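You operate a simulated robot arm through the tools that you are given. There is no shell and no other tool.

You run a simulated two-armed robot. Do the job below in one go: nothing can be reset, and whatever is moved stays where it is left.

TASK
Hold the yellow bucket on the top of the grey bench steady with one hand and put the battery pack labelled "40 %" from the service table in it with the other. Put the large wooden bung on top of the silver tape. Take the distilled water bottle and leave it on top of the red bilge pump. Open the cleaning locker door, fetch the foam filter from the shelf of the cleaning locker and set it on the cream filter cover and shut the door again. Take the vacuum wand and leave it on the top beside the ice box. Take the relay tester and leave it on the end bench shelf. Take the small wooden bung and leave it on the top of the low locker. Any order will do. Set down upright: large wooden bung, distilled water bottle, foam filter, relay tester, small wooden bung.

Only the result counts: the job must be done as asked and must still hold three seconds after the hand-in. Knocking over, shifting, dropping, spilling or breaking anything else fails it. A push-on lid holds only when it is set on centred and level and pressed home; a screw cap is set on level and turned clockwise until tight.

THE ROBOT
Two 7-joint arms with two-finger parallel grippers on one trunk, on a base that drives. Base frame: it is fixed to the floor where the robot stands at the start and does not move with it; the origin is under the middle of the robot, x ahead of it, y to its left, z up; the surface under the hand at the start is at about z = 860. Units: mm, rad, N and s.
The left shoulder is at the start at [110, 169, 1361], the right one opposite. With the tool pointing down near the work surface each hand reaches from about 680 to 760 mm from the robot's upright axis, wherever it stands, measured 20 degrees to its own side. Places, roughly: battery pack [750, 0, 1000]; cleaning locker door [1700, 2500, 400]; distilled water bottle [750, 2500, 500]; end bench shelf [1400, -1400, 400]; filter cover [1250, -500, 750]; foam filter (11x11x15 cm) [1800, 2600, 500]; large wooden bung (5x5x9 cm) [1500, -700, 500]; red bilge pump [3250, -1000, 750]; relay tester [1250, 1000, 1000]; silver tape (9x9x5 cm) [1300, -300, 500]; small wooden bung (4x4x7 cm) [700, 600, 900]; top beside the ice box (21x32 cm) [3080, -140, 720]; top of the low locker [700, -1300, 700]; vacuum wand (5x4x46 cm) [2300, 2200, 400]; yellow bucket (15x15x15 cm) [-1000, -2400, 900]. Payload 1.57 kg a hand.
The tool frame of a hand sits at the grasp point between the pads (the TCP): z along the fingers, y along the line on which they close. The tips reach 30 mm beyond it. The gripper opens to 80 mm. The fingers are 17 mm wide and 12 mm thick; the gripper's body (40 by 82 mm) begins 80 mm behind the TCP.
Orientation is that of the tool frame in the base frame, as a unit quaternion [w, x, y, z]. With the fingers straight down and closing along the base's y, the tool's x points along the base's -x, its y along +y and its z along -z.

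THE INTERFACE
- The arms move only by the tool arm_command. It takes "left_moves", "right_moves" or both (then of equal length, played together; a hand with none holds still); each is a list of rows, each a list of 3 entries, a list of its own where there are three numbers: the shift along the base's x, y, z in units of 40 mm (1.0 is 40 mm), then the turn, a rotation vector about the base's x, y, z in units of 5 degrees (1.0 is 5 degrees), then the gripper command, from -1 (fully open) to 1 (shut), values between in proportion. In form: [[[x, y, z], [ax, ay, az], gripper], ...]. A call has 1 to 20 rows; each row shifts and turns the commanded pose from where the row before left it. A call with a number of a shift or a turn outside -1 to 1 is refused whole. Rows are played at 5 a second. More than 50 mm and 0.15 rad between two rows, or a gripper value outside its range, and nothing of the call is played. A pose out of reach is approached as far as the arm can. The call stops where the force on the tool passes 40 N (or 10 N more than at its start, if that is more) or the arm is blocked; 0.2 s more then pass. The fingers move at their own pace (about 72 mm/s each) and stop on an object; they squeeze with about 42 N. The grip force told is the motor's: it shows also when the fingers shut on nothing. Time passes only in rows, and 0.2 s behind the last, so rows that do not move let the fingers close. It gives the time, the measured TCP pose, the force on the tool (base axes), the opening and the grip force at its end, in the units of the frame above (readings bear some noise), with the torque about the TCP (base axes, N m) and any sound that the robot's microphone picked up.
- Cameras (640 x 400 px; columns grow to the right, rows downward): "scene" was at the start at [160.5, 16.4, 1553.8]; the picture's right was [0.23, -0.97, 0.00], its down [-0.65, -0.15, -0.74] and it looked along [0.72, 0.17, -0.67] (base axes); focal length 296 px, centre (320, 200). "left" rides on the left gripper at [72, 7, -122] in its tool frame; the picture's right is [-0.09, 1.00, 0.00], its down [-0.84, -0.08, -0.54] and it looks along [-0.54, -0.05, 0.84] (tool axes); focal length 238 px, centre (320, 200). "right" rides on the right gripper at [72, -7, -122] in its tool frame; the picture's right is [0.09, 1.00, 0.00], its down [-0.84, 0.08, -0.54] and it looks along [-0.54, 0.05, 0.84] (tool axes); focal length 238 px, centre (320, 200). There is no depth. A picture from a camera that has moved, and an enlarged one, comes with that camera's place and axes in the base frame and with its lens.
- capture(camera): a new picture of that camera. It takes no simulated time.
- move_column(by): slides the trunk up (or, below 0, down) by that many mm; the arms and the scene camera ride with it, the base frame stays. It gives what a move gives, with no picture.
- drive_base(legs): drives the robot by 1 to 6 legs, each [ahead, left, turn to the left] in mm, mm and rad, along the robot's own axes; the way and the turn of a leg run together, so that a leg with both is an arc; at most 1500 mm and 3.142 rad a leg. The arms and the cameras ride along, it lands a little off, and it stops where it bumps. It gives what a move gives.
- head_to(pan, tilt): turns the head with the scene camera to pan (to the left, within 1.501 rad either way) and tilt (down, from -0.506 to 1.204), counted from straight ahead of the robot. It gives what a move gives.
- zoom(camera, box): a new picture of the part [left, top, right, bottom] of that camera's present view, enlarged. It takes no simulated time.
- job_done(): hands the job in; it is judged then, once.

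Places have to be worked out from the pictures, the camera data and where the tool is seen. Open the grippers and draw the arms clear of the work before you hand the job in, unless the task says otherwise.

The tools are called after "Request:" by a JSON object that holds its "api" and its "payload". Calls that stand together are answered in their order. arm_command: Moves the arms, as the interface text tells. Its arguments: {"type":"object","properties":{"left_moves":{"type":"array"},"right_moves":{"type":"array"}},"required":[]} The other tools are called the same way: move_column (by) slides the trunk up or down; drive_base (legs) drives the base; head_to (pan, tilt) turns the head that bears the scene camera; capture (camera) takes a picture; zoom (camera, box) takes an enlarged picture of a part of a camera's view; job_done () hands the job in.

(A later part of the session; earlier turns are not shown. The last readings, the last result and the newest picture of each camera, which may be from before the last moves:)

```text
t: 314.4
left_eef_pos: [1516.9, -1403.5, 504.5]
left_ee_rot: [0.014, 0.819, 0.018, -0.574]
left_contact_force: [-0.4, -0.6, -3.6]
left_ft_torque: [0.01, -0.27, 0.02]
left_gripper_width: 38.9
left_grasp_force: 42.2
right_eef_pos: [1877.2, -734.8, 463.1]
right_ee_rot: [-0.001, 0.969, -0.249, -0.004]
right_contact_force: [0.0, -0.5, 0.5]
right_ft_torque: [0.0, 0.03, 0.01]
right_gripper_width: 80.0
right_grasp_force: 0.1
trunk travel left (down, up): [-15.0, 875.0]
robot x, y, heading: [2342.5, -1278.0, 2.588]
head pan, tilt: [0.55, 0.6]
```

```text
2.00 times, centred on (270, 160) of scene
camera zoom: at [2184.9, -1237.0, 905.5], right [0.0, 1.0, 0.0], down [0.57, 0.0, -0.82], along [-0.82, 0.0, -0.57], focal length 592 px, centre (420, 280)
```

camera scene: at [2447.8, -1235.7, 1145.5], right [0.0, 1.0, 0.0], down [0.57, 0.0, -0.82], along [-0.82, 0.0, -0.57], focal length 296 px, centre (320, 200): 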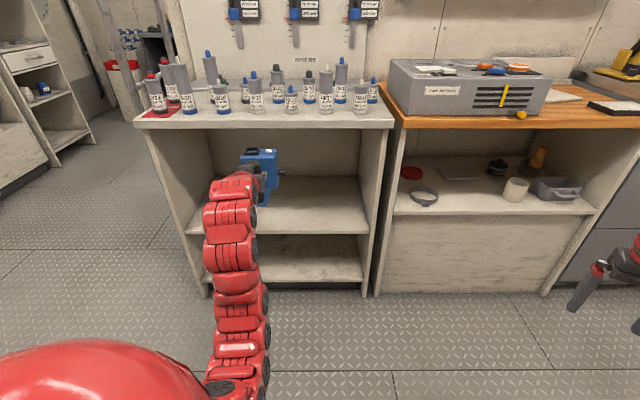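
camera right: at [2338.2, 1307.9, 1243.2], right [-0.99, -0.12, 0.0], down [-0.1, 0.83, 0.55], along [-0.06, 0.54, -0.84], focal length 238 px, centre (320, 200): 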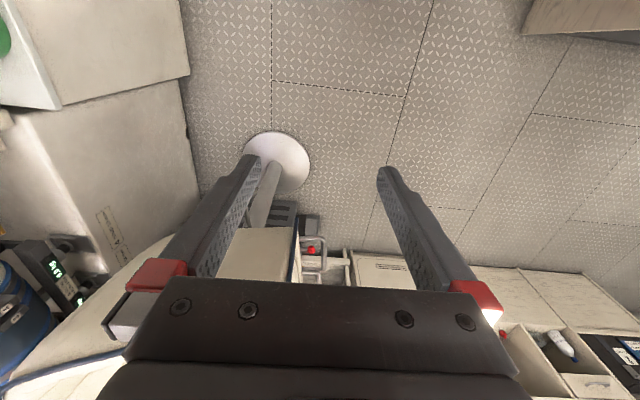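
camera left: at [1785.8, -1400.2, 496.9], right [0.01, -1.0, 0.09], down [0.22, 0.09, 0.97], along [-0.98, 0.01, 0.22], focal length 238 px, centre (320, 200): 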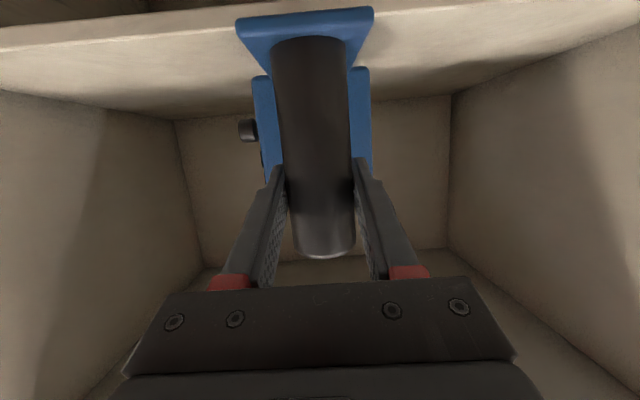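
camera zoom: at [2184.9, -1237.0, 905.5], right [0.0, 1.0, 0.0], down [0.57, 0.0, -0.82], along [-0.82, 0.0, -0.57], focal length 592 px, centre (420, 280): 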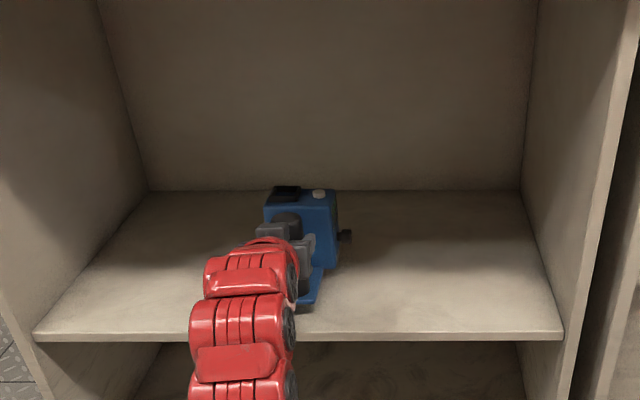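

Lower in small steps until it touches the shelf.

Request:
{"api": "arm_command", "payload": {"left_moves": [[[0, 0, -0.08], [0, 0, 0], 1], [[0, 0, -0.08], [0, 0, 0], 1], [[0, 0, 0], [0, 0, 0], 1]]}}

Request:
{"api": "arm_command", "payload": {"left_moves": [[[0, 0, -0.06], [0, 0, 0], 1], [[0, 0, -0.06], [0, 0, 0], 1], [[0, 0, 0], [0, 0, 0], 1]]}}

Request:
{"api": "arm_command", "payload": {"left_moves": [[[0, 0, -0.06], [0, 0, 0], 1], [[0, 0, 0], [0, 0, 0], 1]]}}

```text
t: 315.2
left_eef_pos: [1516.3, -1403.6, 497.9]
left_ee_rot: [0.014, 0.819, 0.019, -0.573]
left_contact_force: [-0.1, 0.8, -3.1]
left_ft_torque: [0.0, -0.22, 0.0]
left_gripper_width: 38.5
left_grasp_force: 41.6
right_eef_pos: [1876.3, -734.7, 462.8]
right_ee_rot: [-0.001, 0.968, -0.249, -0.004]
right_contact_force: [-0.9, 0.2, 0.1]
right_ft_torque: [-0.01, 0.0, -0.04]
right_gripper_width: 80.1
right_grasp_force: 0.0
trunk travel left (down, up): [-15.0, 875.0]
robot x, y, heading: [2342.6, -1277.3, 2.588]
head pan, tilt: [0.55, 0.6]
```

```text
t: 316.0
left_eef_pos: [1516.1, -1402.9, 492.6]
left_ee_rot: [0.014, 0.819, 0.018, -0.573]
left_contact_force: [-0.6, 1.1, -2.8]
left_ft_torque: [-0.02, -0.23, 0.01]
left_gripper_width: 38.6
left_grasp_force: 42.6
right_eef_pos: [1876.6, -736.8, 463.3]
right_ee_rot: [-0.001, 0.969, -0.249, -0.004]
right_contact_force: [0.1, 0.2, 0.6]
right_ft_torque: [0.01, 0.01, 0.02]
right_gripper_width: 80.1
right_grasp_force: 0.0
trunk travel left (down, up): [-15.0, 875.0]
robot x, y, heading: [2340.7, -1280.1, 2.586]
head pan, tilt: [0.55, 0.6]
```

```text
t: 316.6
left_eef_pos: [1516.5, -1404.6, 490.8]
left_ee_rot: [0.014, 0.819, 0.018, -0.574]
left_contact_force: [-1.0, 0.6, -3.0]
left_ft_torque: [-0.03, -0.23, -0.03]
left_gripper_width: 38.7
left_grasp_force: 42.0
right_eef_pos: [1877.5, -734.4, 462.7]
right_ee_rot: [0.0, 0.969, -0.248, -0.003]
right_contact_force: [0.7, -0.1, 0.1]
right_ft_torque: [0.02, 0.0, 0.03]
right_gripper_width: 80.0
right_grasp_force: 0.1
trunk travel left (down, up): [-15.0, 875.0]
robot x, y, heading: [2344.3, -1278.6, 2.586]
head pan, tilt: [0.55, 0.6]
```

Request:
{"api": "arm_command", "payload": {"left_moves": [[[0, 0, -0.07], [0, 0, 0], 1], [[0, 0, 0], [0, 0, 0], 1]]}}

Request:
{"api": "arm_command", "payload": {"left_moves": [[[0, 0, -0.07], [0, 0, 0], 1], [[0, 0, 0], [0, 0, 0], 1]]}}

Request:
{"api": "capture", "payload": {"camera": "left"}}

```text
t: 317.2
left_eef_pos: [1516.3, -1404.7, 487.8]
left_ee_rot: [0.013, 0.819, 0.017, -0.573]
left_contact_force: [0.4, 0.3, -3.3]
left_ft_torque: [-0.02, -0.24, -0.01]
left_gripper_width: 38.5
left_grasp_force: 42.7
right_eef_pos: [1876.9, -733.7, 462.7]
right_ee_rot: [-0.001, 0.969, -0.249, -0.004]
right_contact_force: [0.5, 0.4, -0.8]
right_ft_torque: [0.01, -0.03, -0.01]
right_gripper_width: 80.1
right_grasp_force: 0.0
trunk travel left (down, up): [-15.0, 875.0]
robot x, y, heading: [2342.1, -1280.2, 2.585]
head pan, tilt: [0.55, 0.6]
```

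```text
t: 317.8
left_eef_pos: [1517.6, -1404.2, 487.3]
left_ee_rot: [0.014, 0.818, 0.018, -0.575]
left_contact_force: [-2.6, -0.9, 2.7]
left_ft_torque: [-0.17, 0.68, 0.09]
left_gripper_width: 38.6
left_grasp_force: 42.1
right_eef_pos: [1878.4, -735.9, 463.4]
right_ee_rot: [0.0, 0.968, -0.249, -0.005]
right_contact_force: [-0.4, -0.7, 0.7]
right_ft_torque: [0.0, 0.04, -0.02]
right_gripper_width: 79.8
right_grasp_force: 0.1
trunk travel left (down, up): [-15.0, 875.0]
robot x, y, heading: [2342.3, -1278.4, 2.589]
head pan, tilt: [0.55, 0.6]
```

```text
taken
camera left: at [1654.2, -1404.1, 461.0], right [0.01, -1.0, 0.09], down [0.22, 0.09, 0.97], along [-0.97, 0.01, 0.22], focal length 238 px, centre (320, 200)
```

left: 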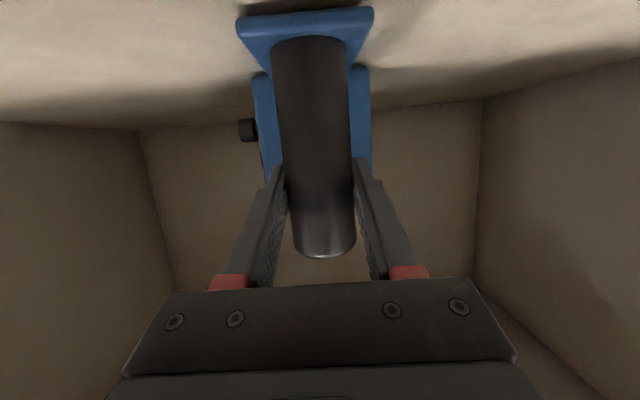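

Contact begins at the far end of the base; I lower 2–3 mm more to seat it, then release.

Request:
{"api": "arm_command", "payload": {"left_moves": [[[0, 0, -0.06], [0, 0, 0], 1], [[0, 0, 0], [0, 0, 0], 1]]}}

Request:
{"api": "arm_command", "payload": {"left_moves": [[[0, 0, 0], [0, 0, 0], 0], [[0, 0, 0], [0, 0, 0], -0.6], [[0, 0, 0], [0, 0, 0], -1], [[0, 0, 0], [0, 0, 0], -1]]}}

Request:
{"api": "capture", "payload": {"camera": "left"}}

```text
t: 318.4
left_eef_pos: [1516.8, -1404.0, 487.0]
left_ee_rot: [0.015, 0.817, 0.019, -0.576]
left_contact_force: [4.5, -1.4, 10.9]
left_ft_torque: [-0.1, 1.23, 0.06]
left_gripper_width: 38.7
left_grasp_force: 41.8
right_eef_pos: [1877.8, -735.4, 463.1]
right_ee_rot: [-0.001, 0.969, -0.249, -0.006]
right_contact_force: [0.4, -0.5, -0.5]
right_ft_torque: [-0.02, -0.01, 0.02]
right_gripper_width: 80.0
right_grasp_force: 0.0
trunk travel left (down, up): [-15.0, 875.0]
robot x, y, heading: [2340.3, -1278.1, 2.586]
head pan, tilt: [0.55, 0.6]
```

```text
t: 319.4
left_eef_pos: [1516.4, -1402.8, 483.5]
left_ee_rot: [0.014, 0.818, 0.018, -0.574]
left_contact_force: [0.0, 0.8, -0.1]
left_ft_torque: [-0.01, 0.0, 0.02]
left_gripper_width: 80.1
left_grasp_force: 0.0
right_eef_pos: [1876.4, -735.5, 462.0]
right_ee_rot: [0.0, 0.969, -0.248, -0.004]
right_contact_force: [-0.6, -0.1, -0.1]
right_ft_torque: [0.0, 0.03, -0.05]
right_gripper_width: 80.0
right_grasp_force: 0.0
trunk travel left (down, up): [-15.0, 875.0]
robot x, y, heading: [2342.3, -1278.2, 2.588]
head pan, tilt: [0.55, 0.6]
```

```text
taken
camera left: at [1654.1, -1403.9, 457.5], right [0.01, -1.0, 0.09], down [0.22, 0.09, 0.97], along [-0.98, 0.01, 0.22], focal length 238 px, centre (320, 200)
```

left: 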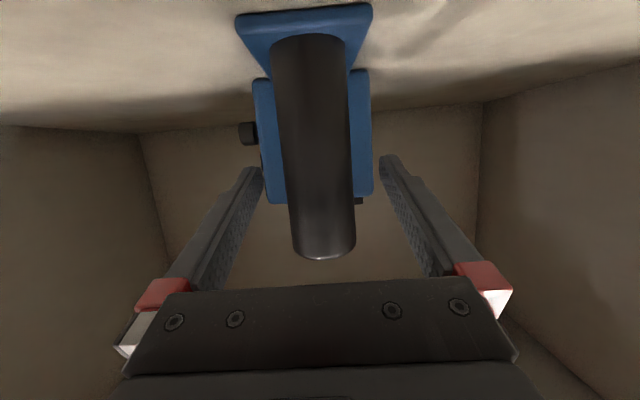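

Tester stands on the shelf. I back straight out and raise the trunk.

Request:
{"api": "drive_base", "payload": {"legs": [[-225, -139, 0]]}}

Request:
{"api": "zoom", "payload": {"camera": "scene", "box": [140, 60, 400, 260]}}

Request:
{"api": "move_column", "payload": {"by": 400}}

Request:
{"api": "move_column", "payload": {"by": 330}}

```text
t: 321.3
left_eef_pos: [1784.9, -1403.8, 482.4]
left_ee_rot: [0.012, 0.818, 0.016, -0.574]
left_contact_force: [-0.3, 0.3, -0.4]
left_ft_torque: [0.05, 0.01, -0.01]
left_gripper_width: 80.1
left_grasp_force: 0.1
right_eef_pos: [2146.3, -735.7, 462.8]
right_ee_rot: [0.0, 0.968, -0.251, -0.004]
right_contact_force: [0.0, 0.4, 0.4]
right_ft_torque: [0.03, 0.02, -0.01]
right_gripper_width: 79.7
right_grasp_force: 0.1
trunk travel left (down, up): [-15.0, 875.0]
robot x, y, heading: [2613.2, -1277.8, 2.583]
head pan, tilt: [0.55, 0.6]
```

```text
2.00 times, centred on (270, 160) of scene
camera zoom: at [2453.3, -1238.7, 905.5], right [0.01, 1.0, 0.0], down [0.57, 0.0, -0.82], along [-0.82, 0.01, -0.57], focal length 592 px, centre (420, 280)
```

zoom: 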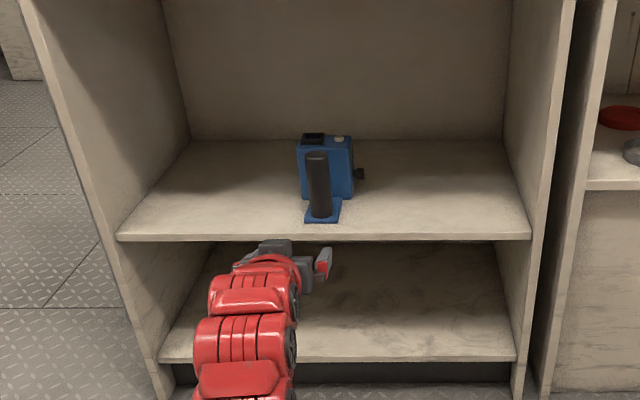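

```text
t: 325.1
left_eef_pos: [1783.5, -1404.0, 882.6]
left_ee_rot: [0.013, 0.819, 0.017, -0.573]
left_contact_force: [0.0, 0.4, -0.5]
left_ft_torque: [-0.01, 0.0, -0.01]
left_gripper_width: 80.0
left_grasp_force: 0.0
right_eef_pos: [2146.2, -735.7, 861.7]
right_ee_rot: [0.0, 0.968, -0.25, -0.005]
right_contact_force: [0.2, 0.3, -0.4]
right_ft_torque: [0.03, 0.02, 0.03]
right_gripper_width: 80.1
right_grasp_force: 0.0
trunk travel left (down, up): [-415.0, 475.0]
robot x, y, heading: [2611.9, -1279.1, 2.587]
head pan, tilt: [0.55, 0.6]
```

```text
t: 328.4
left_eef_pos: [1783.4, -1402.5, 1213.3]
left_ee_rot: [0.012, 0.818, 0.016, -0.574]
left_contact_force: [-0.1, -0.2, -0.5]
left_ft_torque: [0.02, 0.0, -0.02]
left_gripper_width: 80.3
left_grasp_force: 0.0
right_eef_pos: [2146.8, -735.6, 1191.7]
right_ee_rot: [0.0, 0.968, -0.251, -0.005]
right_contact_force: [0.6, 0.4, 1.2]
right_ft_torque: [0.01, 0.01, 0.0]
right_gripper_width: 80.2
right_grasp_force: 0.1
trunk travel left (down, up): [-745.0, 145.0]
robot x, y, heading: [2610.7, -1276.5, 2.584]
head pan, tilt: [0.55, 0.6]
```

Relay tester is placed. While here I turn to inspect the pump and ice-box tops on the other side, moving mid-aisle first.

Request:
{"api": "drive_base", "payload": {"legs": [[0, 0, -0.785], [449, 265, 0], [0, 0, -0.77]]}}

Request:
{"api": "head_to", "payload": {"pan": -1.1, "tilt": 0.55}}

Request:
{"api": "capture", "payload": {"camera": "scene"}}

```text
t: 335.5
left_eef_pos: [2104.4, -73.5, 1212.1]
left_ee_rot: [-0.393, 0.596, -0.561, -0.419]
left_contact_force: [-0.2, 0.0, -0.2]
left_ft_torque: [-0.04, 0.04, 0.0]
left_gripper_width: 80.0
left_grasp_force: 0.1
right_eef_pos: [2781.4, -422.1, 1193.2]
right_ee_rot: [0.003, -0.516, 0.857, 0.002]
right_contact_force: [0.6, 0.0, 0.0]
right_ft_torque: [0.0, 0.02, -0.02]
right_gripper_width: 79.9
right_grasp_force: 0.1
trunk travel left (down, up): [-745.0, 145.0]
robot x, y, heading: [2247.2, -902.3, 1.038]
head pan, tilt: [0.55, 0.6]
```

```text
t: 337.2
left_eef_pos: [2105.0, -72.7, 1212.7]
left_ee_rot: [-0.393, 0.596, -0.561, -0.42]
left_contact_force: [-0.3, 0.1, -0.3]
left_ft_torque: [0.02, 0.03, 0.01]
left_gripper_width: 79.6
left_grasp_force: 0.1
right_eef_pos: [2780.4, -423.3, 1192.1]
right_ee_rot: [0.003, -0.516, 0.857, 0.004]
right_contact_force: [-0.1, 0.2, -0.7]
right_ft_torque: [0.03, 0.0, 0.02]
right_gripper_width: 80.0
right_grasp_force: 0.0
trunk travel left (down, up): [-745.0, 145.0]
robot x, y, heading: [2247.4, -899.2, 1.035]
head pan, tilt: [-1.1, 0.55]
```

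```text
taken
camera scene: at [2376.2, -836.9, 1640.0], right [-0.06, -1.0, 0.0], down [-0.52, 0.03, -0.85], along [0.85, -0.05, -0.52], focal length 296 px, centre (320, 200)
```

scene: 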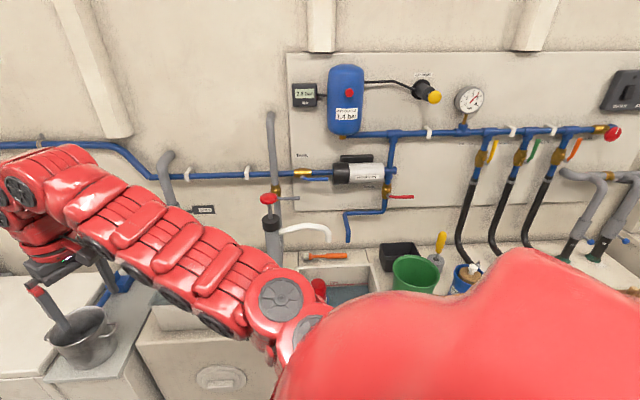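

Request:
{"api": "zoom", "payload": {"camera": "scene", "box": [240, 170, 480, 320]}}

Request:
{"api": "head_to", "payload": {"pan": -0.7, "tilt": 0.7}}

Request:
{"api": "capture", "payload": {"camera": "scene"}}

```text
2.67 times, centred on (360, 245) of scene
camera zoom: at [2376.2, -836.9, 1640.0], right [-0.06, -1.0, 0.0], down [-0.52, 0.03, -0.85], along [0.85, -0.05, -0.52], focal length 789 px, centre (213, 80)
```

zoom: 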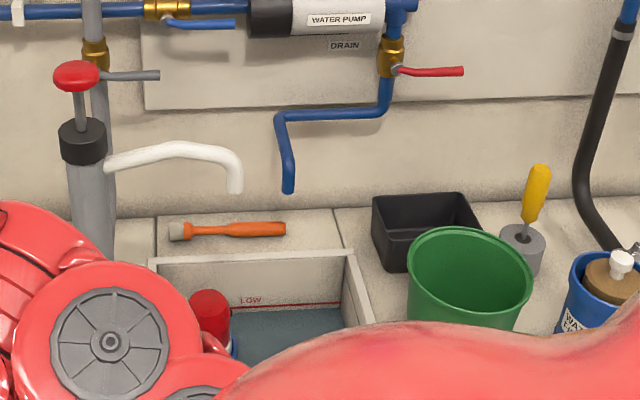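

```text
t: 338.1
left_eef_pos: [2105.1, -73.5, 1213.7]
left_ee_rot: [-0.392, 0.596, -0.561, -0.419]
left_contact_force: [0.2, -0.3, -0.2]
left_ft_torque: [-0.02, 0.01, 0.02]
left_gripper_width: 80.2
left_grasp_force: 0.1
right_eef_pos: [2780.2, -421.0, 1192.1]
right_ee_rot: [0.004, -0.517, 0.856, 0.004]
right_contact_force: [0.3, 0.1, 0.0]
right_ft_torque: [-0.02, -0.02, 0.0]
right_gripper_width: 80.0
right_grasp_force: 0.0
trunk travel left (down, up): [-745.0, 145.0]
robot x, y, heading: [2243.9, -896.2, 1.034]
head pan, tilt: [-0.7, 0.7]
```

```text
taken
camera scene: at [2366.8, -803.4, 1626.9], right [0.33, -0.94, 0.0], down [-0.61, -0.21, -0.77], along [0.72, 0.25, -0.64], focal length 296 px, centre (320, 200)
```

scene: 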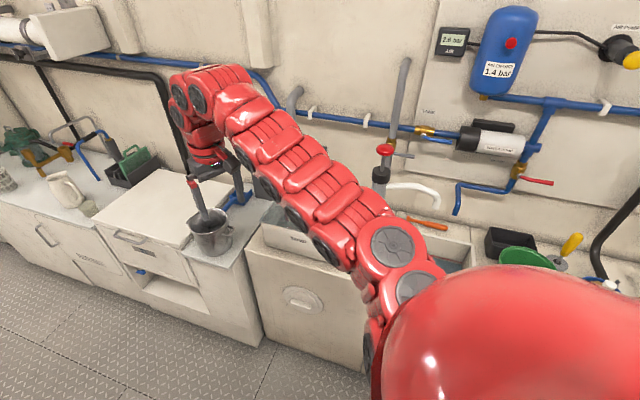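

The red bilge pump sits in the sink basin near the tall hand pump. The narrow top with the pot next to the ice box has z≈720. I drive closer to inspect that top.

Request:
{"api": "drive_base", "payload": {"legs": [[645, 382, 0]]}}

Request:
{"api": "head_to", "payload": {"pan": -1.2, "tilt": 0.75}}

Request:
{"api": "capture", "payload": {"camera": "scene"}}

```text
t: 342.1
left_eef_pos: [2112.4, 678.8, 1213.7]
left_ee_rot: [-0.393, 0.596, -0.562, -0.418]
left_contact_force: [-1.0, 0.2, -0.8]
left_ft_torque: [0.02, -0.01, -0.04]
left_gripper_width: 80.1
left_grasp_force: 0.0
right_eef_pos: [2785.2, 326.5, 1191.7]
right_ee_rot: [0.004, -0.515, 0.857, 0.004]
right_contact_force: [-0.3, -0.2, -0.1]
right_ft_torque: [0.01, -0.01, 0.0]
right_gripper_width: 79.9
right_grasp_force: 0.1
trunk travel left (down, up): [-745.0, 145.0]
robot x, y, heading: [2252.4, -144.0, 1.029]
head pan, tilt: [-0.7, 0.7]
```

```text
t: 343.1
left_eef_pos: [2112.1, 677.8, 1213.5]
left_ee_rot: [-0.393, 0.596, -0.561, -0.419]
left_contact_force: [0.7, -0.1, 1.5]
left_ft_torque: [0.01, 0.03, 0.01]
left_gripper_width: 79.8
left_grasp_force: 0.0
right_eef_pos: [2785.2, 328.2, 1192.8]
right_ee_rot: [0.004, -0.516, 0.857, 0.004]
right_contact_force: [-0.6, -1.0, 0.1]
right_ft_torque: [-0.01, 0.04, -0.01]
right_gripper_width: 80.0
right_grasp_force: 0.0
trunk travel left (down, up): [-745.0, 145.0]
robot x, y, heading: [2252.3, -147.6, 1.031]
head pan, tilt: [-1.201, 0.75]
```

```text
taken
camera scene: at [2372.8, -94.0, 1622.7], right [-0.17, -0.99, 0.0], down [-0.67, 0.11, -0.73], along [0.72, -0.12, -0.68], focal length 296 px, centre (320, 200)
```

scene: 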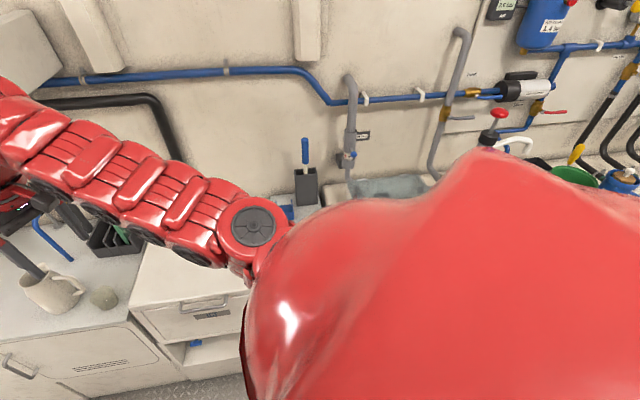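

My own shoulder blocks that view; I'll inspect when delivering. Now the wand: I raise the trunk a bit and drive to the open floor left of the chair.

Request:
{"api": "move_column", "payload": {"by": 100}}

Request:
{"api": "drive_base", "payload": {"legs": [[770, 755, 0], [309, 360, 0], [0, 0, -0.43]]}}

Request:
{"api": "head_to", "payload": {"pan": 0.45, "tilt": 0.75}}

Request:
{"api": "capture", "payload": {"camera": "scene"}}

```text
t: 344.4
left_eef_pos: [2112.3, 678.3, 1313.6]
left_ee_rot: [-0.394, 0.595, -0.562, -0.418]
left_contact_force: [0.0, -0.3, 0.3]
left_ft_torque: [0.03, -0.03, 0.03]
left_gripper_width: 79.8
left_grasp_force: 0.1
right_eef_pos: [2785.9, 328.6, 1292.2]
right_ee_rot: [0.004, -0.515, 0.857, 0.004]
right_contact_force: [-0.3, 0.1, -0.1]
right_ft_torque: [0.0, 0.01, 0.02]
right_gripper_width: 79.9
right_grasp_force: 0.0
trunk travel left (down, up): [-845.0, 45.0]
robot x, y, heading: [2251.6, -148.2, 1.029]
head pan, tilt: [-1.201, 0.75]
```

```text
t: 353.6
left_eef_pos: [2065.5, 2144.4, 1312.4]
left_ee_rot: [0.473, -0.462, 0.677, 0.324]
left_contact_force: [0.1, 0.6, -0.6]
left_ft_torque: [0.0, -0.03, 0.0]
left_gripper_width: 80.1
left_grasp_force: 0.1
right_eef_pos: [2531.4, 1542.5, 1292.3]
right_ee_rot: [0.004, -0.319, 0.948, 0.001]
right_contact_force: [-0.6, -0.1, 0.2]
right_ft_torque: [0.04, -0.01, -0.04]
right_gripper_width: 80.0
right_grasp_force: 0.1
trunk travel left (down, up): [-845.0, 45.0]
robot x, y, heading: [1847.8, 1334.1, 0.599]
head pan, tilt: [-1.201, 0.75]
```

```text
t: 355.3
left_eef_pos: [2066.3, 2145.1, 1313.0]
left_ee_rot: [0.474, -0.461, 0.676, 0.324]
left_contact_force: [0.8, -0.6, -0.4]
left_ft_torque: [-0.03, 0.04, 0.03]
left_gripper_width: 79.9
left_grasp_force: 0.1
right_eef_pos: [2532.2, 1542.6, 1292.9]
right_ee_rot: [0.005, -0.319, 0.948, 0.002]
right_contact_force: [-0.1, -0.6, 0.4]
right_ft_torque: [0.0, 0.01, -0.01]
right_gripper_width: 79.8
right_grasp_force: 0.0
trunk travel left (down, up): [-845.0, 45.0]
robot x, y, heading: [1845.2, 1337.5, 0.601]
head pan, tilt: [0.45, 0.75]
```

```text
taken
camera scene: at [1953.7, 1451.1, 1722.6], right [0.87, -0.5, 0.0], down [-0.34, -0.59, -0.73], along [0.36, 0.63, -0.68], focal length 296 px, centre (320, 200)
```

scene: 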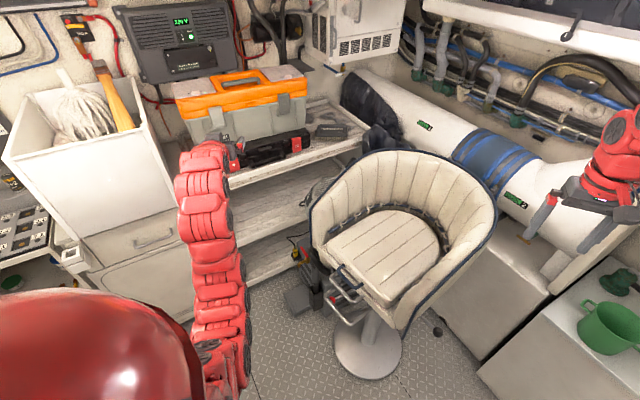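

Request:
{"api": "zoom", "payload": {"camera": "scene", "box": [250, 210, 400, 340]}}

Request:
{"api": "zoom", "payload": {"camera": "scene", "box": [275, 220, 345, 320]}}

```text
3.08 times, centred on (325, 275) of scene
camera zoom: at [1953.7, 1451.1, 1722.6], right [0.87, -0.5, 0.0], down [-0.34, -0.59, -0.73], along [0.36, 0.63, -0.68], focal length 911 px, centre (305, -31)
```

zoom: 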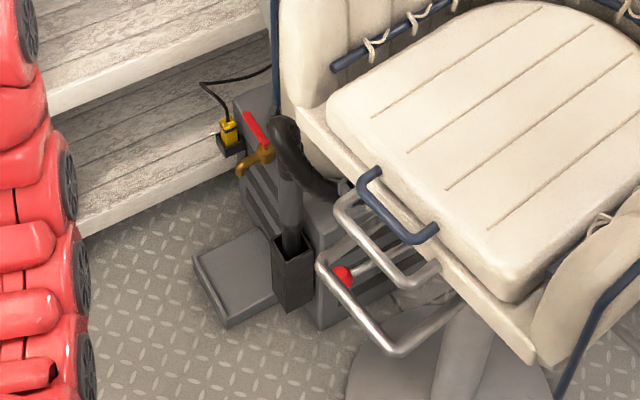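

```text
4.00 times, centred on (310, 270) of scene
camera zoom: at [1953.7, 1451.1, 1722.6], right [0.87, -0.5, 0.0], down [-0.34, -0.59, -0.73], along [0.36, 0.63, -0.68], focal length 1184 px, centre (360, -80)
```

zoom: 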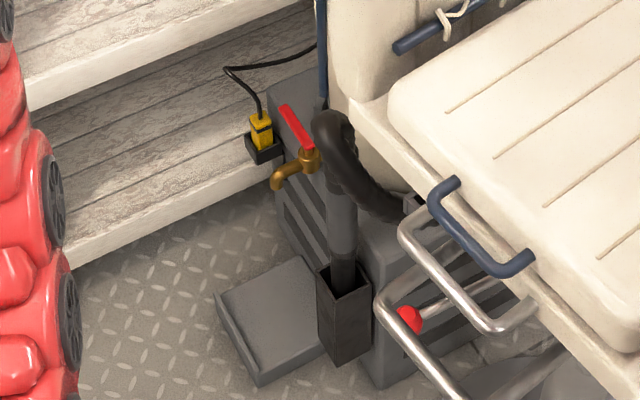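

Request:
{"api": "capture", "payload": {"camera": "right"}}

Request:
{"api": "zoom", "payload": {"camera": "scene", "box": [300, 235, 360, 285]}}

```text
taken
camera right: at [2476.2, 1494.0, 1413.6], right [-0.68, 0.74, 0.0], down [0.62, 0.56, 0.55], along [0.41, 0.37, -0.84], focal length 238 px, centre (320, 200)
```

right: 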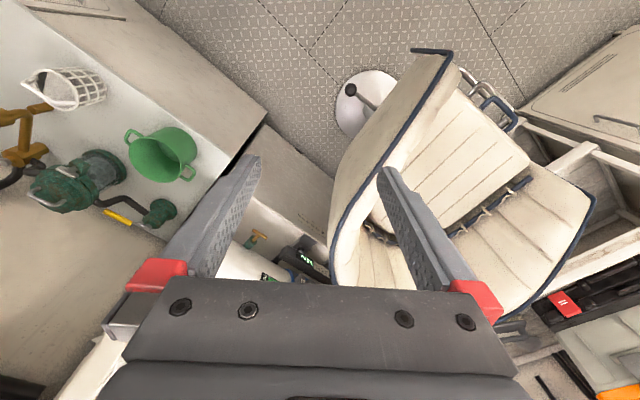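

```text
8.00 times, centred on (330, 260) of scene
camera zoom: at [1953.7, 1451.1, 1722.6], right [0.87, -0.5, 0.0], down [-0.34, -0.59, -0.73], along [0.36, 0.63, -0.68], focal length 2368 px, centre (240, -280)
```

zoom: 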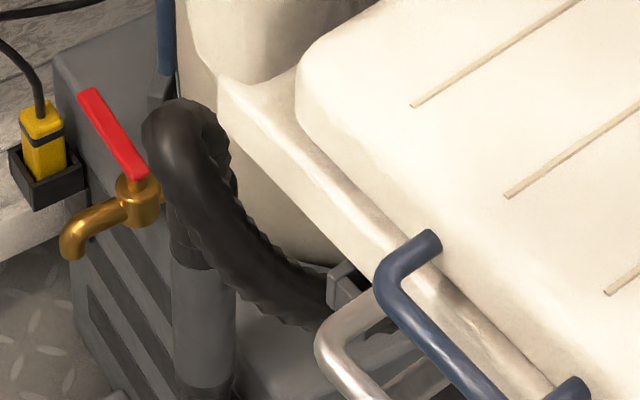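

The wand is the grey tube standing in the holster at ≈[2356, 2200] (top z≈570–630), chair hoops at x≈2256, y≤1950, z 690–820. I'll take it with the left hand held horizontal, coming diagonally from the open floor. First level the hand.

Request:
{"api": "arm_command", "payload": {"left_moves": [[[0.034, 0.083, 0.5], [0.927, -0.376, 0], -1], [[0.034, 0.083, 0.5], [0.927, -0.376, 0], -1], [[0.034, 0.083, 0.5], [0.927, -0.376, 0], -1], [[0.034, 0.083, 0.5], [0.927, -0.376, 0], -1], [[0, 0, 0], [0, 0, 0], -1]]}}

Request:
{"api": "drive_base", "payload": {"legs": [[-330, 140, 0], [0, 0, -0.684]]}}

```text
t: 356.5
left_eef_pos: [2072.5, 2158.6, 1391.6]
left_ee_rot: [0.585, -0.399, 0.583, 0.398]
left_contact_force: [-1.1, 0.1, -0.9]
left_ft_torque: [-0.02, -0.01, 0.0]
left_gripper_width: 80.1
left_grasp_force: 0.0
right_eef_pos: [2531.1, 1541.1, 1293.8]
right_ee_rot: [0.004, -0.319, 0.948, 0.003]
right_contact_force: [0.6, 0.6, 0.1]
right_ft_torque: [0.01, 0.04, 0.01]
right_gripper_width: 80.0
right_grasp_force: 0.0
trunk travel left (down, up): [-845.0, 45.0]
robot x, y, heading: [1845.2, 1332.4, 0.598]
head pan, tilt: [0.45, 0.75]
```

```text
t: 358.1
left_eef_pos: [1888.7, 2159.9, 1391.0]
left_ee_rot: [0.572, -0.416, 0.572, 0.414]
left_contact_force: [0.4, -0.3, -0.3]
left_ft_torque: [0.04, -0.02, 0.0]
left_gripper_width: 79.9
left_grasp_force: 0.0
right_eef_pos: [2382.9, 1570.3, 1293.0]
right_ee_rot: [0.005, -0.346, 0.938, 0.002]
right_contact_force: [0.6, 0.6, -0.3]
right_ft_torque: [-0.03, 0.03, 0.0]
right_gripper_width: 80.0
right_grasp_force: 0.0
trunk travel left (down, up): [-845.0, 45.0]
robot x, y, heading: [1711.5, 1326.3, 0.654]
head pan, tilt: [0.45, 0.75]
stopped in leg 1: the robot was blocked; the commanded pose is now the measured one
```

I mis-stepped and touched the bench corner with the base. I turn here instead, then move to the standoff pose beside the wand.

Request:
{"api": "drive_base", "payload": {"legs": [[20, 20, 0], [0, 0, -0.754], [-199, 270, 0]]}}

Request:
{"api": "head_to", "payload": {"pan": 0.75, "tilt": 0.9}}

Request:
{"api": "capture", "payload": {"camera": "scene"}}

Request:
{"api": "capture", "payload": {"camera": "left"}}

```text
t: 360.3
left_eef_pos: [2252.2, 2018.5, 1391.3]
left_ee_rot: [0.651, -0.277, 0.651, 0.275]
left_contact_force: [-0.1, 0.0, -0.6]
left_ft_torque: [0.0, -0.02, 0.0]
left_gripper_width: 79.8
left_grasp_force: 0.1
right_eef_pos: [2438.0, 1273.8, 1293.9]
right_ee_rot: [0.007, -0.126, 0.992, 0.001]
right_contact_force: [-0.1, -0.1, -0.2]
right_ft_torque: [0.03, 0.0, -0.05]
right_gripper_width: 80.0
right_grasp_force: 0.0
trunk travel left (down, up): [-845.0, 45.0]
robot x, y, heading: [1728.8, 1346.1, 0.205]
head pan, tilt: [0.45, 0.75]
stopped in leg 2: the robot was blocked; the commanded pose is now the measured one
```

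```text
t: 361.1
left_eef_pos: [2253.2, 2018.1, 1392.1]
left_ee_rot: [0.651, -0.277, 0.651, 0.276]
left_contact_force: [0.2, -0.2, -0.1]
left_ft_torque: [0.0, -0.01, 0.02]
left_gripper_width: 79.9
left_grasp_force: 0.0
right_eef_pos: [2440.0, 1271.8, 1293.1]
right_ee_rot: [0.006, -0.126, 0.992, 0.0]
right_contact_force: [0.4, -0.3, -0.1]
right_ft_torque: [0.03, 0.0, -0.02]
right_gripper_width: 79.9
right_grasp_force: 0.0
trunk travel left (down, up): [-845.0, 45.0]
robot x, y, heading: [1726.2, 1344.5, 0.201]
head pan, tilt: [0.75, 0.901]
```

```text
taken
camera scene: at [1849.8, 1421.3, 1710.7], right [0.81, -0.58, 0.0], down [-0.46, -0.64, -0.62], along [0.36, 0.51, -0.78], focal length 296 px, centre (320, 200)
```

scene: 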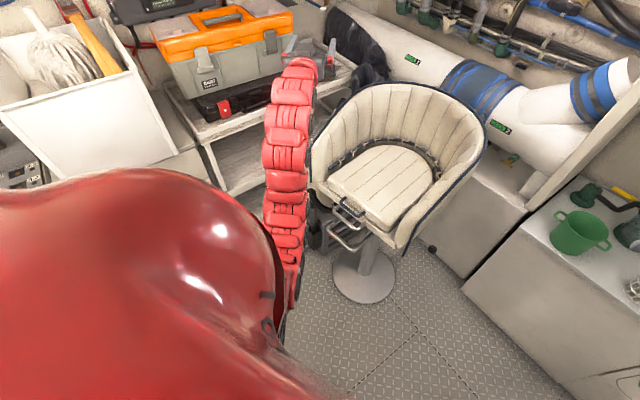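

```text
taken
camera left: at [2162.2, 1935.1, 1320.3], right [-0.72, 0.69, 0.09], down [-0.32, -0.44, 0.84], along [0.62, 0.57, 0.54], focal length 238 px, centre (320, 200)
```

left: 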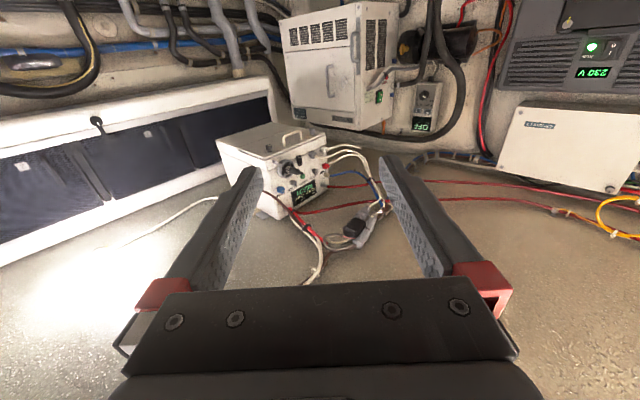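

Request:
{"api": "drive_base", "payload": {"legs": [[-20, 200, 0], [0, 0, -0.3]]}}

Request:
{"api": "head_to", "payload": {"pan": 0.9, "tilt": 0.9}}

Request:
{"api": "capture", "payload": {"camera": "scene"}}

```text
t: 362.5
left_eef_pos: [2218.1, 2125.2, 1397.0]
left_ee_rot: [0.648, -0.274, 0.65, 0.287]
left_contact_force: [0.0, -0.7, -0.7]
left_ft_torque: [0.01, 0.02, -0.01]
left_gripper_width: 80.1
left_grasp_force: 0.1
right_eef_pos: [2411.5, 1382.6, 1285.0]
right_ee_rot: [0.003, -0.13, 0.991, 0.009]
right_contact_force: [-0.8, 0.1, -0.9]
right_ft_torque: [0.0, 0.01, -0.01]
right_gripper_width: 80.1
right_grasp_force: 0.1
trunk travel left (down, up): [-845.0, 45.0]
robot x, y, heading: [1686.6, 1472.8, 0.216]
head pan, tilt: [0.75, 0.901]
stopped in leg 1: the robot was blocked; the commanded pose is now the measured one
```

```text
t: 363.2
left_eef_pos: [2221.5, 2130.3, 1396.8]
left_ee_rot: [0.649, -0.272, 0.652, 0.284]
left_contact_force: [-0.1, 0.7, -0.7]
left_ft_torque: [0.0, -0.03, -0.03]
left_gripper_width: 80.1
left_grasp_force: 0.0
right_eef_pos: [2412.0, 1388.0, 1285.3]
right_ee_rot: [0.002, -0.13, 0.991, 0.01]
right_contact_force: [0.7, -0.2, 0.7]
right_ft_torque: [0.01, 0.07, -0.01]
right_gripper_width: 79.7
right_grasp_force: 0.1
trunk travel left (down, up): [-845.0, 45.0]
robot x, y, heading: [1690.2, 1476.4, 0.21]
head pan, tilt: [0.901, 0.901]
```

```text
taken
camera scene: at [1815.4, 1531.5, 1709.8], right [0.9, -0.44, -0.02], down [-0.36, -0.7, -0.62], along [0.26, 0.56, -0.79], focal length 296 px, centre (320, 200)
```

scene: 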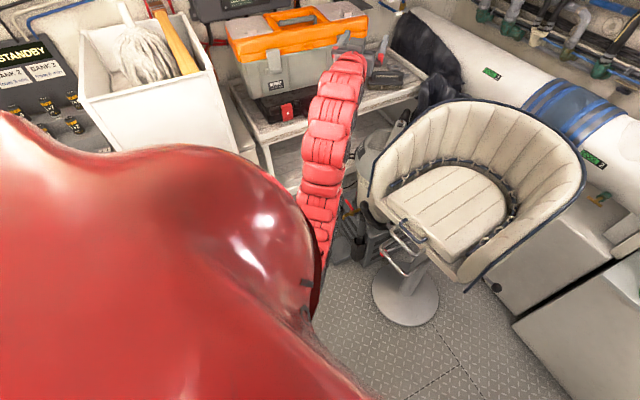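

The base's rear corner was scraping the bench end (bench reaches y≈1190). I move forward-left to get clear, then turn.

Request:
{"api": "drive_base", "payload": {"legs": [[120, 60, 0], [0, 120, 0]]}}

Request:
{"api": "capture", "payload": {"camera": "scene"}}

```text
t: 363.9
left_eef_pos: [2217.2, 2135.7, 1395.6]
left_ee_rot: [0.648, -0.276, 0.65, 0.286]
left_contact_force: [0.6, 0.4, 1.0]
left_ft_torque: [0.01, -0.02, -0.02]
left_gripper_width: 80.0
left_grasp_force: 0.1
right_eef_pos: [2414.9, 1393.6, 1287.5]
right_ee_rot: [0.005, -0.132, 0.991, 0.008]
right_contact_force: [-0.2, -0.2, 1.0]
right_ft_torque: [0.0, -0.02, 0.02]
right_gripper_width: 80.1
right_grasp_force: 0.0
trunk travel left (down, up): [-845.0, 45.0]
robot x, y, heading: [1695.1, 1472.4, 0.212]
head pan, tilt: [0.901, 0.901]
stopped in leg 1: the robot was blocked; the commanded pose is now the measured one
```

```text
taken
camera scene: at [1814.2, 1534.5, 1710.4], right [0.91, -0.42, -0.01], down [-0.33, -0.71, -0.62], along [0.25, 0.57, -0.78], focal length 296 px, centre (320, 200)
```

scene: 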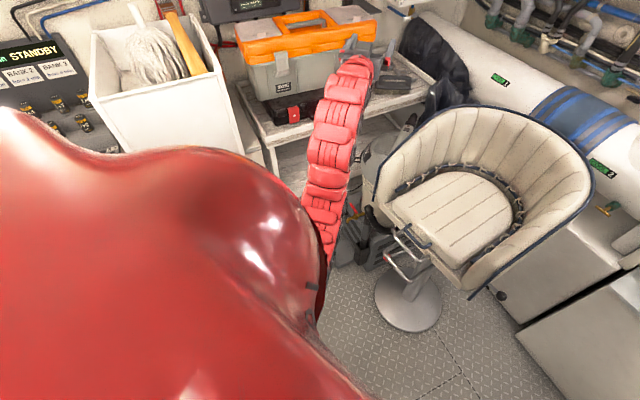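

The robot is tilting slightly: likely the raised head is hitting the low overhead cabinet. I lower the trunk 300 mm.

Request:
{"api": "move_column", "payload": {"by": -300}}

Request:
{"api": "head_to", "payload": {"pan": 0.3, "tilt": -0.4}}

Request:
{"api": "capture", "payload": {"camera": "scene"}}

```text
t: 366.9
left_eef_pos: [2208.1, 2154.9, 1091.3]
left_ee_rot: [0.649, -0.281, 0.649, 0.28]
left_contact_force: [0.4, -0.3, -0.5]
left_ft_torque: [0.0, -0.01, -0.02]
left_gripper_width: 80.1
left_grasp_force: 0.1
right_eef_pos: [2403.5, 1410.7, 993.6]
right_ee_rot: [0.007, -0.132, 0.991, 0.001]
right_contact_force: [0.5, -0.4, 0.3]
right_ft_torque: [0.01, -0.01, -0.04]
right_gripper_width: 79.8
right_grasp_force: 0.0
trunk travel left (down, up): [-545.0, 345.0]
robot x, y, heading: [1691.8, 1474.7, 0.213]
head pan, tilt: [0.901, 0.901]
```

```text
t: 368.4
left_eef_pos: [2206.4, 2154.8, 1090.6]
left_ee_rot: [0.648, -0.282, 0.649, 0.281]
left_contact_force: [-0.1, 0.8, -0.1]
left_ft_torque: [0.01, 0.01, 0.02]
left_gripper_width: 80.2
left_grasp_force: 0.1
right_eef_pos: [2404.4, 1411.9, 994.6]
right_ee_rot: [0.007, -0.132, 0.991, 0.001]
right_contact_force: [0.5, -0.1, 0.0]
right_ft_torque: [-0.01, -0.02, -0.01]
right_gripper_width: 80.1
right_grasp_force: 0.0
trunk travel left (down, up): [-545.0, 345.0]
robot x, y, heading: [1691.9, 1473.7, 0.217]
head pan, tilt: [0.3, -0.4]
```

```text
taken
camera scene: at [1832.9, 1526.5, 1523.7], right [0.49, -0.87, 0.0], down [0.34, 0.19, -0.92], along [0.8, 0.46, 0.39], focal length 296 px, centre (320, 200)
```

scene: 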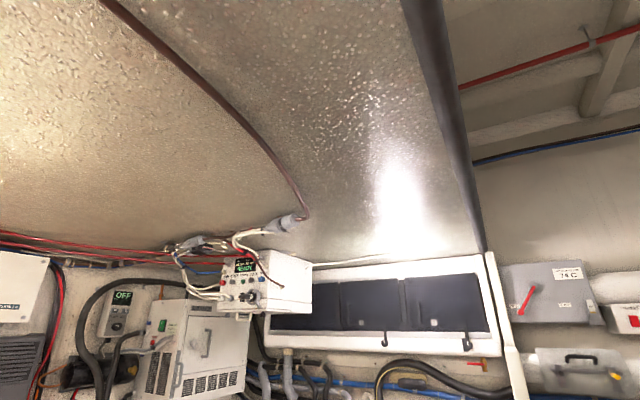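

Confirmed a low overhead panel here; I'll keep the trunk low in this area. I turn to the approach heading, move to the standoff, and lower the arm.

Request:
{"api": "drive_base", "payload": {"legs": [[0, 0, -0.315], [-189, 149, 0]]}}

Request:
{"api": "arm_command", "payload": {"left_moves": [[[0, 0, -1], [0, 0, 0], -1], [[0, 0, -1], [0, 0, 0], -1], [[0, 0, -0.5], [0, 0, 0], -1], [[0, 0, 0], [0, 0, 0], -1]]}}

Request:
{"api": "head_to", "payload": {"pan": 0.75, "tilt": 0.75}}

Request:
{"api": "capture", "payload": {"camera": "scene"}}

```text
t: 371.2
left_eef_pos: [2219.1, 2128.3, 1091.9]
left_ee_rot: [0.685, -0.175, 0.685, 0.174]
left_contact_force: [-0.7, 0.6, 0.1]
left_ft_torque: [-0.01, 0.0, -0.03]
left_gripper_width: 80.1
left_grasp_force: 0.1
right_eef_pos: [2176.0, 1360.0, 995.4]
right_ee_rot: [0.008, 0.024, 1.0, -0.001]
right_contact_force: [0.6, 0.7, 0.0]
right_ft_torque: [0.0, -0.01, 0.0]
right_gripper_width: 79.8
right_grasp_force: 0.1
trunk travel left (down, up): [-545.0, 345.0]
robot x, y, heading: [1518.5, 1643.0, -0.1]
head pan, tilt: [0.3, -0.4]
```

```text
t: 372.2
left_eef_pos: [2218.8, 2126.9, 991.6]
left_ee_rot: [0.684, -0.177, 0.685, 0.175]
left_contact_force: [0.1, -0.1, 0.3]
left_ft_torque: [0.0, 0.01, -0.01]
left_gripper_width: 79.9
left_grasp_force: 0.0
right_eef_pos: [2175.7, 1358.7, 995.0]
right_ee_rot: [0.007, 0.025, 1.0, 0.0]
right_contact_force: [0.3, 0.3, 1.2]
right_ft_torque: [0.03, 0.01, -0.02]
right_gripper_width: 80.0
right_grasp_force: 0.0
trunk travel left (down, up): [-545.0, 345.0]
robot x, y, heading: [1517.4, 1640.4, -0.094]
head pan, tilt: [0.3, -0.4]
```

```text
t: 373.6
left_eef_pos: [2216.8, 2128.0, 990.2]
left_ee_rot: [0.685, -0.175, 0.685, 0.174]
left_contact_force: [0.0, 0.0, -0.6]
left_ft_torque: [0.02, -0.01, 0.01]
left_gripper_width: 80.0
left_grasp_force: 0.1
right_eef_pos: [2176.2, 1359.2, 993.9]
right_ee_rot: [0.007, 0.025, 1.0, -0.001]
right_contact_force: [0.1, 0.3, -0.6]
right_ft_torque: [0.01, -0.02, -0.02]
right_gripper_width: 80.1
right_grasp_force: 0.1
trunk travel left (down, up): [-545.0, 345.0]
robot x, y, heading: [1518.2, 1641.5, -0.094]
head pan, tilt: [0.75, 0.75]
```

```text
taken
camera scene: at [1663.3, 1680.9, 1422.7], right [0.61, -0.79, 0.0], down [-0.54, -0.41, -0.73], along [0.58, 0.44, -0.68], focal length 296 px, centre (320, 200)
```

scene: 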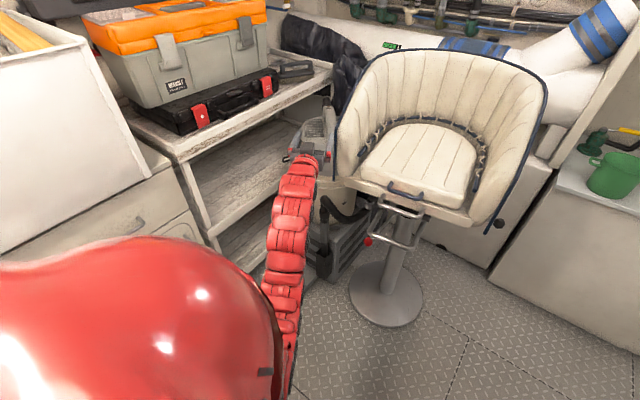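

Request:
{"api": "zoom", "payload": {"camera": "scene", "box": [270, 130, 450, 290]}}

Request:
{"api": "zoom", "payload": {"camera": "scene", "box": [300, 170, 380, 290]}}

```text
2.50 times, centred on (360, 210) of scene
camera zoom: at [1663.3, 1680.9, 1422.7], right [0.61, -0.79, 0.0], down [-0.54, -0.41, -0.73], along [0.58, 0.44, -0.68], focal length 740 px, centre (220, 175)
```

zoom: 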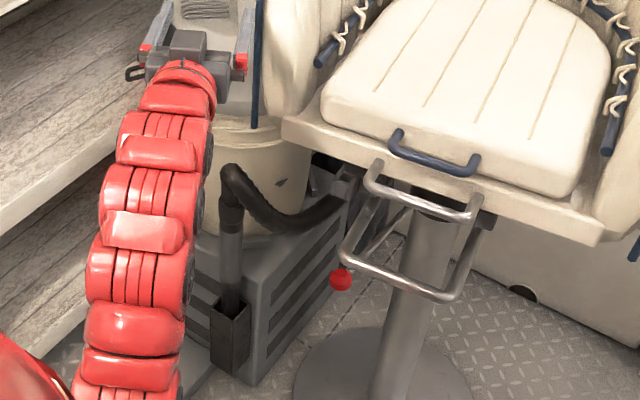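

```text
3.33 times, centred on (340, 230) of scene
camera zoom: at [1663.3, 1680.9, 1422.7], right [0.61, -0.79, 0.0], down [-0.54, -0.41, -0.73], along [0.58, 0.44, -0.68], focal length 987 px, centre (253, 100)
```

zoom: 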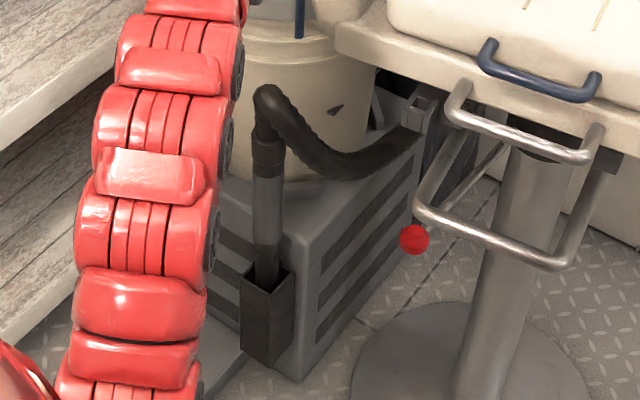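

Wand tube at ≈[2345, 2181]: holster rim z≈290, visible tube up to z≈506. I shift 16 mm laterally and lower the trunk to grip mid-tube (z≈445).

Request:
{"api": "arm_command", "payload": {"left_moves": [[[0.19, -0.35, 0], [0, 0, 0], -1], [[0, 0, 0], [0, 0, 0], -1]]}}

Request:
{"api": "move_column", "payload": {"by": -300}}

Request:
{"api": "move_column", "payload": {"by": -240}}

Request:
{"api": "capture", "payload": {"camera": "left"}}

Request:
{"api": "capture", "payload": {"camera": "scene"}}

```text
t: 374.2
left_eef_pos: [2225.8, 2112.8, 991.0]
left_ee_rot: [0.684, -0.177, 0.685, 0.175]
left_contact_force: [0.2, 0.2, -0.7]
left_ft_torque: [0.0, 0.01, 0.01]
left_gripper_width: 80.1
left_grasp_force: 0.0
right_eef_pos: [2176.2, 1359.4, 994.7]
right_ee_rot: [0.007, 0.024, 1.0, 0.0]
right_contact_force: [0.5, -0.8, 0.1]
right_ft_torque: [-0.02, -0.03, -0.01]
right_gripper_width: 79.7
right_grasp_force: 0.1
trunk travel left (down, up): [-545.0, 345.0]
robot x, y, heading: [1516.3, 1640.7, -0.098]
head pan, tilt: [0.75, 0.75]
```

```text
t: 377.2
left_eef_pos: [2226.5, 2112.8, 691.3]
left_ee_rot: [0.685, -0.176, 0.685, 0.176]
left_contact_force: [-0.1, 0.4, 0.3]
left_ft_torque: [-0.01, 0.0, 0.02]
left_gripper_width: 80.1
left_grasp_force: 0.0
right_eef_pos: [2175.1, 1358.7, 693.7]
right_ee_rot: [0.006, 0.025, 1.0, 0.0]
right_contact_force: [0.0, 0.8, 0.6]
right_ft_torque: [0.01, 0.02, -0.03]
right_gripper_width: 79.9
right_grasp_force: 0.0
trunk travel left (down, up): [-245.0, 645.0]
robot x, y, heading: [1520.2, 1638.7, -0.095]
head pan, tilt: [0.75, 0.75]
```

```text
t: 379.7
left_eef_pos: [2225.4, 2112.7, 451.0]
left_ee_rot: [0.685, -0.176, 0.685, 0.175]
left_contact_force: [0.7, 0.2, 0.3]
left_ft_torque: [0.01, 0.02, -0.01]
left_gripper_width: 80.0
left_grasp_force: 0.1
right_eef_pos: [2176.2, 1359.3, 454.0]
right_ee_rot: [0.007, 0.024, 1.0, 0.001]
right_contact_force: [-1.3, 0.7, 0.2]
right_ft_torque: [0.02, 0.01, 0.01]
right_gripper_width: 79.9
right_grasp_force: 0.0
trunk travel left (down, up): [-5.0, 885.0]
robot x, y, heading: [1518.7, 1644.9, -0.097]
head pan, tilt: [0.75, 0.75]
```

```text
taken
camera left: at [2114.3, 2060.0, 380.1], right [-0.48, 0.87, 0.09], down [-0.44, -0.33, 0.84], along [0.76, 0.36, 0.54], focal length 238 px, centre (320, 200)
```

left: 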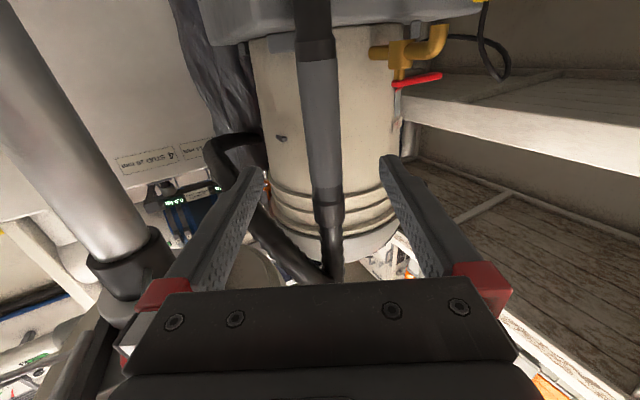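

```text
taken
camera scene: at [1663.1, 1680.9, 882.7], right [0.61, -0.79, 0.0], down [-0.54, -0.41, -0.73], along [0.58, 0.44, -0.68], focal length 296 px, centre (320, 200)
```

scene: 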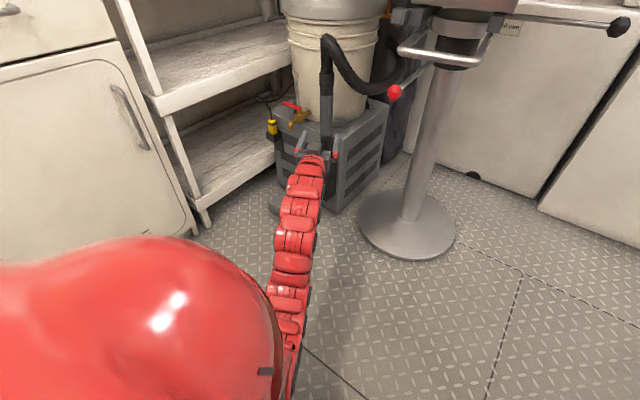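

The tube is centred in the left camera. I drive in ~110 mm along the tool direction.

Request:
{"api": "drive_base", "payload": {"legs": [[90, 62, 0]]}}

Request:
{"api": "capture", "payload": {"camera": "left"}}

Request:
{"api": "zoom", "payload": {"camera": "scene", "box": [250, 20, 410, 220]}}

```text
t: 380.9
left_eef_pos: [2322.2, 2164.5, 452.3]
left_ee_rot: [0.685, -0.175, 0.686, 0.174]
left_contact_force: [0.0, -0.5, 0.1]
left_ft_torque: [0.04, -0.02, 0.0]
left_gripper_width: 79.8
left_grasp_force: 0.2
right_eef_pos: [2271.2, 1411.0, 453.8]
right_ee_rot: [0.007, 0.025, 1.0, 0.0]
right_contact_force: [0.5, 0.1, 0.4]
right_ft_torque: [-0.02, 0.04, 0.02]
right_gripper_width: 80.1
right_grasp_force: 0.1
trunk travel left (down, up): [-5.0, 885.0]
robot x, y, heading: [1615.3, 1691.3, -0.098]
head pan, tilt: [0.75, 0.75]
```

```text
taken
camera left: at [2209.6, 2112.5, 380.0], right [-0.48, 0.87, 0.09], down [-0.44, -0.33, 0.84], along [0.76, 0.36, 0.54], focal length 238 px, centre (320, 200)
```

left: 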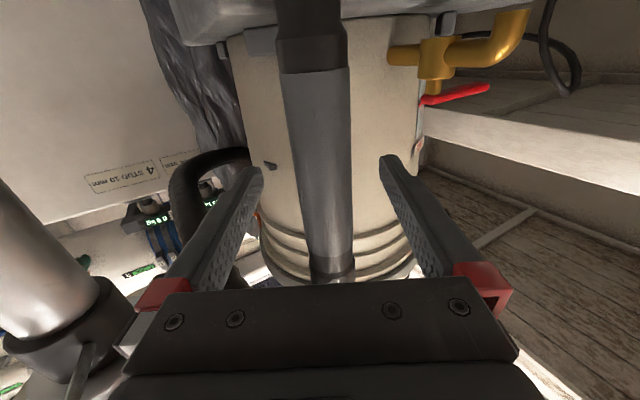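

```text
2.00 times, centred on (330, 120) of scene
camera zoom: at [1758.5, 1733.3, 882.6], right [0.61, -0.79, 0.0], down [-0.54, -0.41, -0.73], along [0.58, 0.44, -0.68], focal length 592 px, centre (300, 360)
```

zoom: 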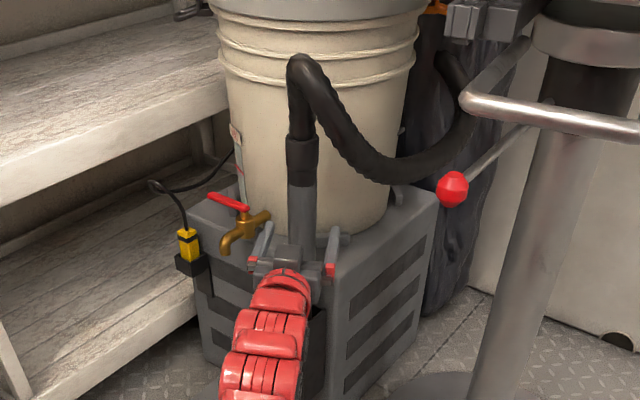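

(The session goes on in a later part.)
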